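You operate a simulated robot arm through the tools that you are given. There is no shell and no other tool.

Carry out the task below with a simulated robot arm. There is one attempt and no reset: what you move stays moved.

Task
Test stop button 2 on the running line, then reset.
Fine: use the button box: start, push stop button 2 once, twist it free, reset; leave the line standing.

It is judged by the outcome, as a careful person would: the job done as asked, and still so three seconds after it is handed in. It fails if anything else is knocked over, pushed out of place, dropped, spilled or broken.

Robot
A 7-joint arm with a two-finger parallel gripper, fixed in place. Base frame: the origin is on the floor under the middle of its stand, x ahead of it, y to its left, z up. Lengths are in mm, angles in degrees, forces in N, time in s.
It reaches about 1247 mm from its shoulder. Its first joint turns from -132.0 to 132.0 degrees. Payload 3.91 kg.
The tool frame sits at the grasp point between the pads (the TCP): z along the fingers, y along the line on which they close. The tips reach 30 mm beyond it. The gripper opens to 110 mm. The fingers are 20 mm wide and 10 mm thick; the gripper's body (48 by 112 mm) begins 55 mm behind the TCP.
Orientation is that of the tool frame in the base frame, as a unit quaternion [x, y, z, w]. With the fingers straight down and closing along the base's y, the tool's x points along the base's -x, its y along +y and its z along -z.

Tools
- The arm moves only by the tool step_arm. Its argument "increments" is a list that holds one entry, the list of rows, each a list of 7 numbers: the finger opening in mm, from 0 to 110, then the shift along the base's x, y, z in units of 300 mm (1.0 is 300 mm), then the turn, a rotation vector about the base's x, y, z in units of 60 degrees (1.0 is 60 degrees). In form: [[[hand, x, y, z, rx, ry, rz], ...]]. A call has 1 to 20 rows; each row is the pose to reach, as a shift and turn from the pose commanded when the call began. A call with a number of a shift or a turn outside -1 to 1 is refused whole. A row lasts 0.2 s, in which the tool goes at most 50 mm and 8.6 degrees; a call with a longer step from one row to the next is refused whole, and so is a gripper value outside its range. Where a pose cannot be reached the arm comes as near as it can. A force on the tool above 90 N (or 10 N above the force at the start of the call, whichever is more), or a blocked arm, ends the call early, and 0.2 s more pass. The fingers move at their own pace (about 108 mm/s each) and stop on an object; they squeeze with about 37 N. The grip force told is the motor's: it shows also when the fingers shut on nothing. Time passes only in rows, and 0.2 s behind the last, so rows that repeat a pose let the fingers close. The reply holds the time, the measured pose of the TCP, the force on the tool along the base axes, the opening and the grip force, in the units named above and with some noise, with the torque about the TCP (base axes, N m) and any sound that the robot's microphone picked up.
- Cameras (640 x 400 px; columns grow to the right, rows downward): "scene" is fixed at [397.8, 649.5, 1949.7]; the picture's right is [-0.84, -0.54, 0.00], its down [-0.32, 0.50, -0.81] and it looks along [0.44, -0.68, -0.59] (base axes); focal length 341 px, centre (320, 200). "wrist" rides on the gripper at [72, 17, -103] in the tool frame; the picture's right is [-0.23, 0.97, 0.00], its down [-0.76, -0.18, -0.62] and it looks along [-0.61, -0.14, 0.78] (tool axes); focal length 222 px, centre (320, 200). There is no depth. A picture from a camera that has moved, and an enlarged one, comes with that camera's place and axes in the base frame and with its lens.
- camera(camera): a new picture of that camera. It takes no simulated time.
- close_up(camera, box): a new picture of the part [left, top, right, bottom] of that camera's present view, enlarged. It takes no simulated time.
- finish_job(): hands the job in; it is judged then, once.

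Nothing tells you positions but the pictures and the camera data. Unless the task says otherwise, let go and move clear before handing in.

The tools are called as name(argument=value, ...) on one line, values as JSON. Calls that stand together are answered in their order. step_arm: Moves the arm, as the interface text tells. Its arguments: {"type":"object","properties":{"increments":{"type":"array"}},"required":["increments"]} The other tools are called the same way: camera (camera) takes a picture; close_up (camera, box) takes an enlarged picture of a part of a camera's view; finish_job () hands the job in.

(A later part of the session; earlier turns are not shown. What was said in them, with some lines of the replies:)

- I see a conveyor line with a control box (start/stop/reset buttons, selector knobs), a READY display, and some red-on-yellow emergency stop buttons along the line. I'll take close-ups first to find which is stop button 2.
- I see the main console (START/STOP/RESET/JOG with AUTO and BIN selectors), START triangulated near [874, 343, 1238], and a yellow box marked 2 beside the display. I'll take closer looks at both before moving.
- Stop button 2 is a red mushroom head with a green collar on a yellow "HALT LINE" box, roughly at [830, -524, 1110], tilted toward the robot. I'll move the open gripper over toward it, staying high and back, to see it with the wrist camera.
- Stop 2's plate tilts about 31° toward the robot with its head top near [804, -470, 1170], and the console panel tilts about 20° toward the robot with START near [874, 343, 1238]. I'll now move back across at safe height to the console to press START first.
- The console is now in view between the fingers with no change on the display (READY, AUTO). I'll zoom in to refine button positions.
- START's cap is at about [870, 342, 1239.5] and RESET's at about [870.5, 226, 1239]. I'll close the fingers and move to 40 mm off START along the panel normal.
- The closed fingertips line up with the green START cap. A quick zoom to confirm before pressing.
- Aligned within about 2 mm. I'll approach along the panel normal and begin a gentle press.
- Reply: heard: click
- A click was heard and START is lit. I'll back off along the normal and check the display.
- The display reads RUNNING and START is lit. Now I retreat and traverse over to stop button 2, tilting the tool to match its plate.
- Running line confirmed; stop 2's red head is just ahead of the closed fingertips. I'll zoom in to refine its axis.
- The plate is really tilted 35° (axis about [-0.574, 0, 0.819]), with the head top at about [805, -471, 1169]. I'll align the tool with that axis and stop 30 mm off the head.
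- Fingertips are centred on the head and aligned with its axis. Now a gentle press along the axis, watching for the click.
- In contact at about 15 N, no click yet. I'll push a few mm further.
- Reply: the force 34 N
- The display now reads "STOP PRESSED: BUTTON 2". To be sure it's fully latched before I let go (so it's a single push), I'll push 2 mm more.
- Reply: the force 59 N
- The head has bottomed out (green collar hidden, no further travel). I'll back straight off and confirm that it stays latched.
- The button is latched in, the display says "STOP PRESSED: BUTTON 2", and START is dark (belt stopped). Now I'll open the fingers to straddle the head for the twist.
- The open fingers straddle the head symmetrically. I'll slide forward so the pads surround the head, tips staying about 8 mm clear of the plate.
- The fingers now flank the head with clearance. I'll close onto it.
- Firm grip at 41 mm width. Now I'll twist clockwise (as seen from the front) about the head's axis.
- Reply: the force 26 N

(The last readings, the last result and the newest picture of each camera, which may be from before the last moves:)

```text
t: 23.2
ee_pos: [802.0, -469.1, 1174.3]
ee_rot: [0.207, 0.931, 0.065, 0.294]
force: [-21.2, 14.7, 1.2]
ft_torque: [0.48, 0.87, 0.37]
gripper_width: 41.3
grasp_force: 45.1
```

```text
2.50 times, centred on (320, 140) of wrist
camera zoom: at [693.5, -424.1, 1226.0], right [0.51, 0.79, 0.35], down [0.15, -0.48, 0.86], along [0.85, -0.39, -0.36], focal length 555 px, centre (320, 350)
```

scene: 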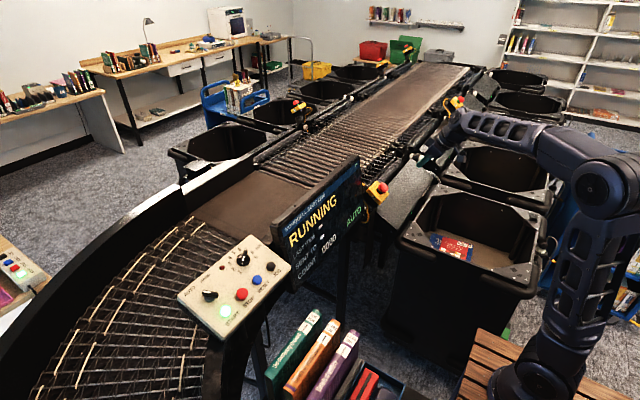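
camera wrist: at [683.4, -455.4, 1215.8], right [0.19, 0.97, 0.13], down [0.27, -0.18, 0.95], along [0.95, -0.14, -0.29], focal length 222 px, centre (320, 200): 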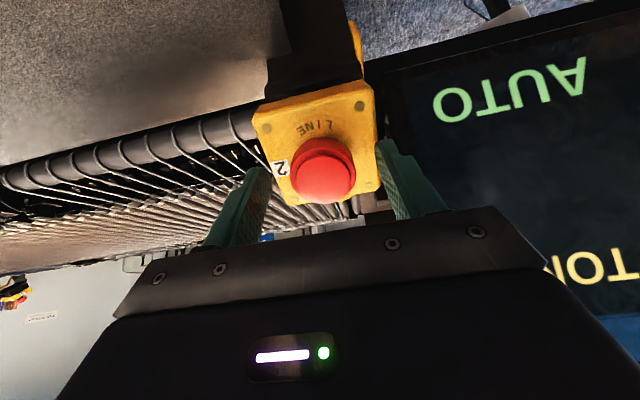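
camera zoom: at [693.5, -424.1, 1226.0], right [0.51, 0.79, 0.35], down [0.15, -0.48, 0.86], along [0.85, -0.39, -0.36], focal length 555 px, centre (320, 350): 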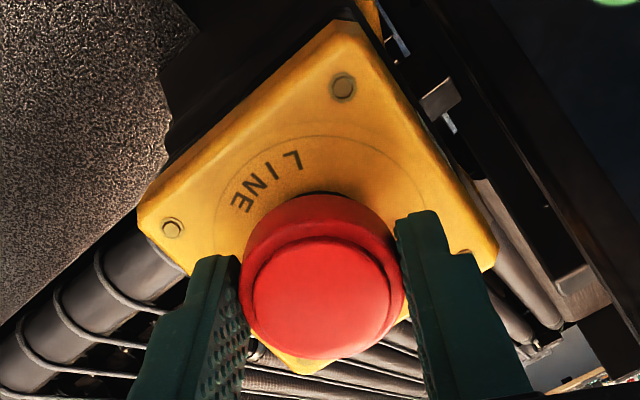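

The display now says "PRESS RESET" – button 2 is twisted free. I'll open the fingers and back straight off along the axis.

step_arm(increments=[[[72, 0, 0, 0, 0, 0, 0], [72, 0, 0, 0, 0, 0, 0], [72, 0, 0, 0, 0, 0, 0], [72, -0.0383, 0, 0.0546, 0, 0, 0], [72, -0.0957, 0, 0.1365, 0, 0, 0], [72, -0.153, 0, 0.218, 0, 0, 0], [72, -0.21, 0, 0.3, 0, 0, 0]]])

close_up(camera="scene", box=[366, 175, 396, 205])

camera(camera="scene")

camera(camera="wrist")

```text
t: 24.8
ee_pos: [738.4, -469.6, 1260.2]
ee_rot: [0.207, 0.931, 0.065, 0.294]
force: [-0.1, 0.5, 0.4]
ft_torque: [-0.01, -0.01, 0.0]
gripper_width: 72.1
grasp_force: 0.1
```

```text
13.33 times, centred on (381, 190) of scene
camera zoom: at [397.8, 649.5, 1949.7], right [-0.84, -0.54, 0.0], down [-0.32, 0.5, -0.81], along [0.44, -0.68, -0.59], focal length 4550 px, centre (-493, 333)
```

zoom: 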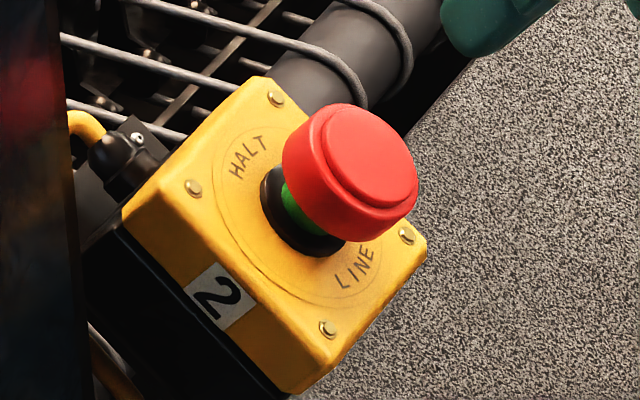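

```text
taken
```

scene: 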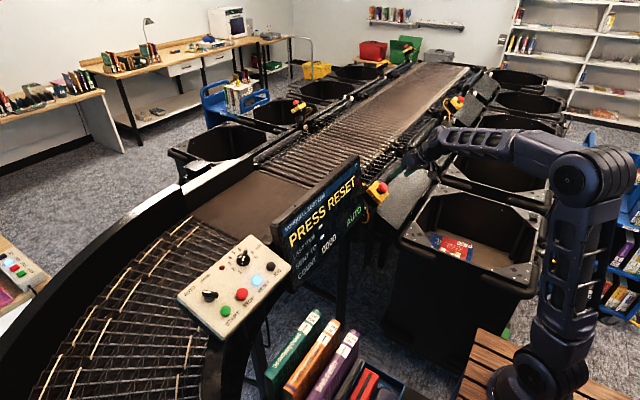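

```text
taken
camera wrist: at [631.7, -424.5, 1312.3], right [0.51, 0.79, 0.35], down [0.15, -0.48, 0.86], along [0.85, -0.38, -0.36], focal length 222 px, centre (320, 200)
```

wrist: 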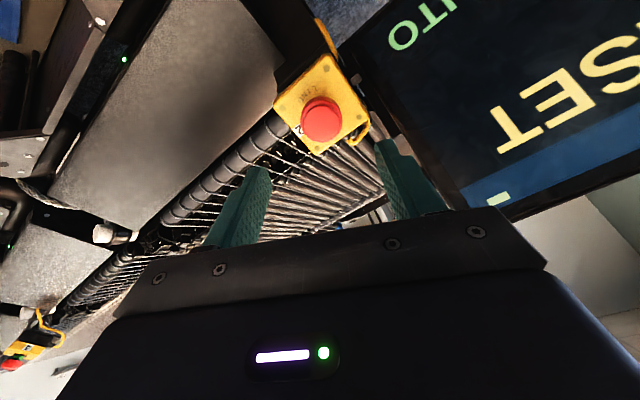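

Button 2 has popped out (green collar visible), the display shows PRESS RESET, and the blue RESET lamp is lit. I'll un-rotate, retreat, and traverse to the console with fingers closed.

step_arm(increments=[[[72, -0.067, 0.03, 0.098, -0.0399, 0, 0.0569], [72, -0.133, 0.08, 0.197, -0.0797, 0, 0.1138], [40, -0.2, 0.14, 0.295, -0.1196, 0, 0.1707], [0, -0.267, 0.2, 0.393, -0.1595, 0, 0.2275], [0, -0.333, 0.26, 0.492, -0.1993, 0, 0.2844], [0, -0.4, 0.333, 0.59, -0.2392, 0, 0.3413]]])

step_arm(increments=[[[0, 0, 0.138, 0, 0, 0.035, 0], [0, 0, 0.276, 0, 0, 0.07, 0], [0, 0, 0.414, 0, 0, 0.104, 0], [0, 0, 0.552, 0, 0, 0.139, 0], [0, 0, 0.69, 0, 0, 0.174, 0], [0, 0, 0.828, 0, 0, 0.208, 0], [0, 0, 0.967, 0, 0, 0.243, 0]]])

step_arm(increments=[[[0, 0, 0.138, 0, 0, 0, 0], [0, 0, 0.276, 0, 0, 0, 0], [0, 0, 0.414, 0, 0, 0, 0], [0, 0, 0.552, 0, 0, 0, 0], [0, 0, 0.69, 0, 0, 0, 0], [0, 0, 0.828, 0, 0, 0, 0], [0, 0, 0.967, 0, 0, 0, 0]]])

camera(camera="wrist")

camera(camera="scene")

```text
t: 26.2
ee_pos: [619.9, -369.5, 1438.4]
ee_rot: [0.0, 0.954, 0.0, 0.301]
force: [0.5, -0.5, -1.6]
ft_torque: [0.04, 0.02, 0.0]
gripper_width: 0.0
grasp_force: 37.2
```

```text
t: 27.8
ee_pos: [619.5, -77.1, 1437.3]
ee_rot: [0.001, 0.984, 0.0, 0.177]
force: [0.1, -0.5, 0.4]
ft_torque: [0.02, -0.01, 0.02]
gripper_width: 0.2
grasp_force: 37.3
```

```text
t: 29.4
ee_pos: [618.0, 211.4, 1438.0]
ee_rot: [0.0, 0.984, 0.0, 0.177]
force: [-0.3, -0.5, -0.3]
ft_torque: [0.01, -0.01, 0.04]
gripper_width: 0.0
grasp_force: 36.8
```

```text
taken
camera wrist: at [514.4, 226.9, 1511.2], right [0.21, 0.97, 0.08], down [0.5, -0.18, 0.85], along [0.84, -0.14, -0.52], focal length 222 px, centre (320, 200)
```

wrist: 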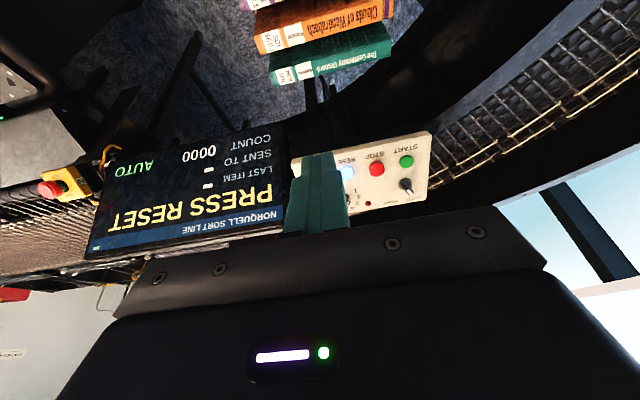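

```text
taken
```

scene: 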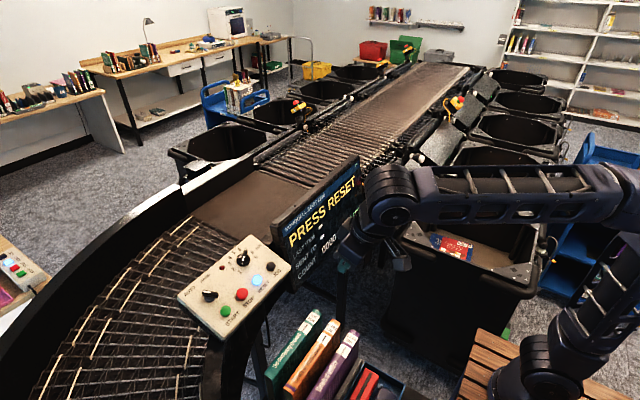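

RESET is lit and the tool is level with it. I'll move to 40 mm off RESET along the panel normal.

step_arm(increments=[[[0, 0.126, 0.009, -0.0753, 0, 0, 0], [0, 0.252, 0.018, -0.1507, 0, 0, 0], [0, 0.377, 0.026, -0.226, 0, 0, 0], [0, 0.503, 0.035, -0.3013, 0, 0, 0], [0, 0.629, 0.044, -0.3767, 0, 0, 0], [0, 0.7547, 0.0527, -0.452, 0, 0, 0], [0, 0.7547, 0.0527, -0.452, 0, 0, 0], [0, 0.7547, 0.0527, -0.452, 0, 0, 0]]])

camera(camera="wrist")

close_up(camera="wrist", box=[260, 90, 380, 240])

close_up(camera="scene", box=[170, 190, 330, 330])

```text
t: 31.2
ee_pos: [844.2, 226.8, 1301.9]
ee_rot: [0.0, 0.984, 0.0, 0.177]
force: [0.0, -0.6, -0.5]
ft_torque: [-0.03, 0.0, 0.0]
gripper_width: 0.2
grasp_force: 37.0
```

```text
taken
camera wrist: at [741.4, 242.6, 1375.0], right [0.21, 0.97, 0.08], down [0.5, -0.18, 0.85], along [0.84, -0.14, -0.52], focal length 222 px, centre (320, 200)
```

wrist: 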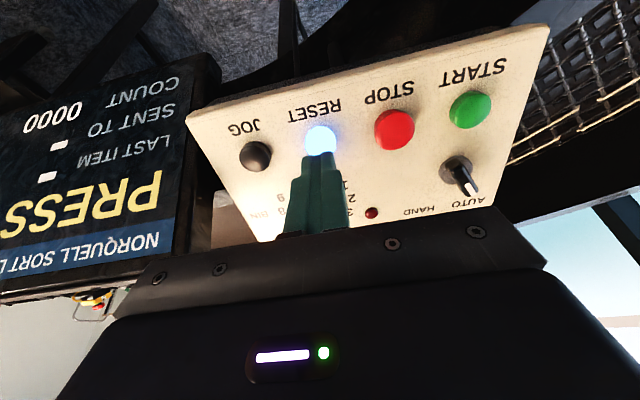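

```text
2.67 times, centred on (320, 165) of wrist
camera zoom: at [741.4, 242.6, 1375.0], right [0.21, 0.97, 0.08], down [0.5, -0.18, 0.85], along [0.84, -0.14, -0.52], focal length 592 px, centre (320, 293)
```

zoom: 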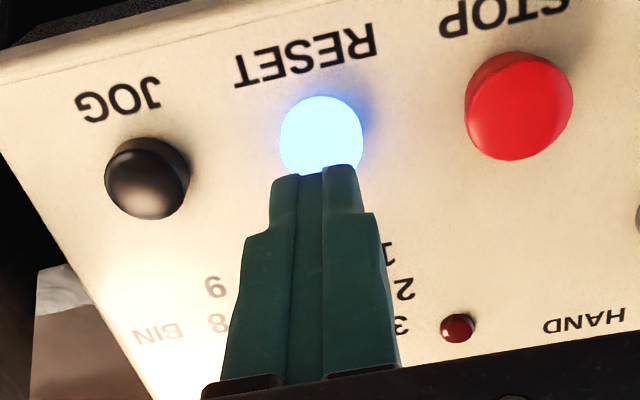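

```text
2.86 times, centred on (250, 260) of scene
camera zoom: at [397.8, 649.5, 1949.7], right [-0.84, -0.54, 0.0], down [-0.32, 0.5, -0.81], along [0.44, -0.68, -0.59], focal length 975 px, centre (520, 29)
```

zoom: 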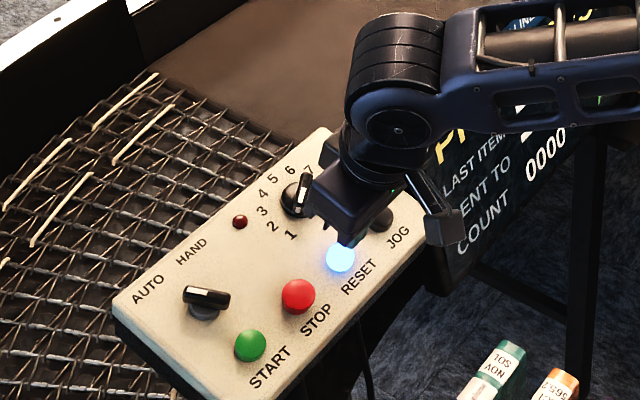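

Fingertips are aligned with the lit RESET cap, clear of JOG, STOP and the BIN knob. Pressing gently along the normal.

step_arm(increments=[[[0, 0.0199, 0, -0.0531, 0, 0, 0], [0, 0.0385, 0, -0.103, 0, 0, 0], [0, 0.0432, 0, -0.1156, 0, 0, 0], [0, 0.0467, 0, -0.125, 0, 0, 0], [0, 0.049, 0, -0.1312, 0, 0, 0]]])

camera(camera="wrist")

```text
t: 32.4
ee_pos: [859.4, 226.6, 1265.2]
ee_rot: [0.0, 0.984, 0.001, 0.178]
force: [-12.6, -2.6, 16.5]
ft_torque: [-0.04, 0.11, -0.07]
gripper_width: 0.0
grasp_force: 37.6
heard: click
```

```text
taken
camera wrist: at [755.8, 243.1, 1338.0], right [0.21, 0.97, 0.08], down [0.49, -0.18, 0.85], along [0.84, -0.14, -0.52], focal length 222 px, centre (320, 200)
```

wrist: 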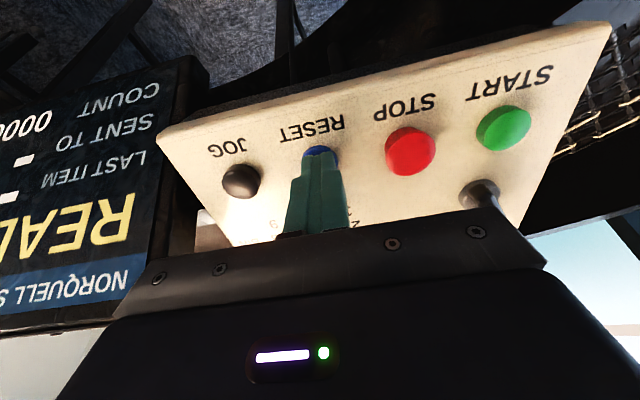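

RESET clicked, its lamp went out, and the display shows READY again. I'll back off along the normal and retreat clear, then check the final state.

step_arm(increments=[[[0, -0.02, 0, 0.0535, 0, 0, 0], [0, -0.05, 0, 0.1337, 0, 0, 0], [0, -0.12, 0, 0.22, 0, 0, 0], [0, -0.26, 0, 0.29, 0, 0, 0], [0, -0.4, 0, 0.36, 0, 0, 0], [0, -0.54, 0, 0.43, 0, 0, 0], [0, -0.68, 0, 0.5, 0, 0, 0], [0, -0.68, 0, 0.5, 0, 0, 0]]])

camera(camera="scene")

close_up(camera="scene", box=[170, 140, 410, 340])

camera(camera="wrist")

```text
t: 34.2
ee_pos: [657.1, 225.1, 1412.9]
ee_rot: [0.0, 0.984, 0.0, 0.177]
force: [-0.3, -0.5, -0.7]
ft_torque: [0.0, 0.0, -0.02]
gripper_width: 0.0
grasp_force: 36.9
```

```text
taken
```

scene: 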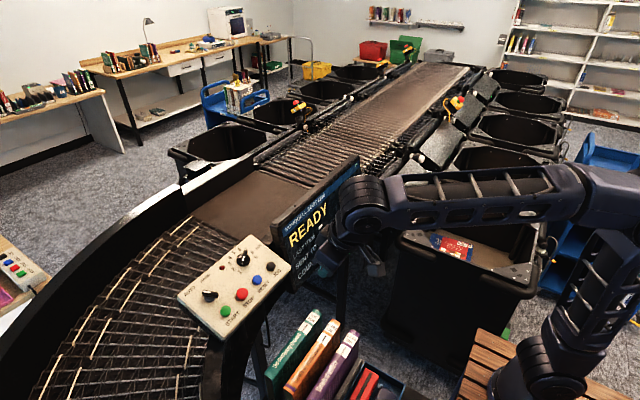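

```text
2.00 times, centred on (290, 240) of scene
camera zoom: at [397.8, 649.5, 1949.7], right [-0.84, -0.54, 0.0], down [-0.32, 0.5, -0.81], along [0.44, -0.68, -0.59], focal length 682 px, centre (380, 120)
```

zoom: 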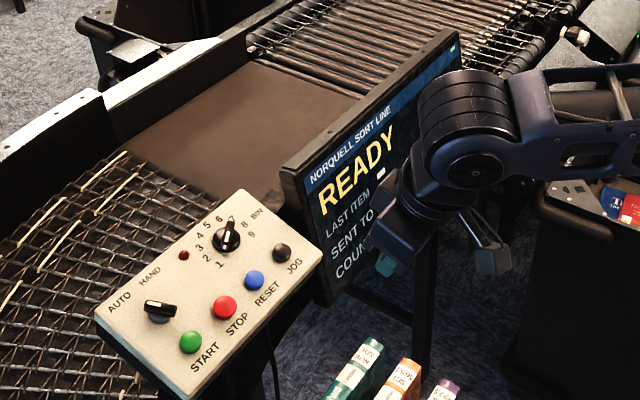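

```text
taken
camera wrist: at [553.2, 240.7, 1485.7], right [0.21, 0.97, 0.08], down [0.5, -0.18, 0.85], along [0.84, -0.14, -0.52], focal length 222 px, centre (320, 200)
```

wrist: 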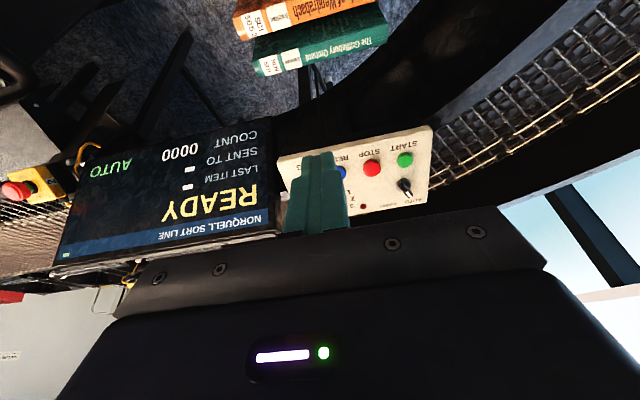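

The display reads READY/AUTO, all lamps are off, stop 2 is out, the knobs haven't moved, and the arm is clear of everything. The line is standing, so I'm handing the job in.

finish_job()

```text
The job is handed in.
```

Stop button 2 worked: it halted the running line. After I twisted it free and pressed RESET, the display went back to READY in AUTO with the line standing.

1. **Start:** I pressed START on the button box. It clicked, its lamp lit and the display showed RUNNING.
2. **Stop button 2:** I pushed it once. It stayed latched in, and the display showed "STOP PRESSED: BUTTON 2".
3. **Twist free:** I gripped the head and turned it about 25° clockwise. It popped back out, and the display changed to "PRESS RESET".
4. **Reset:** I pressed RESET. It clicked and its lamp went out.

In the last pictures both selector knobs were in their original positions and nothing looked knocked over or out of place. The arm was clear of the line and the button box before I handed the job in.
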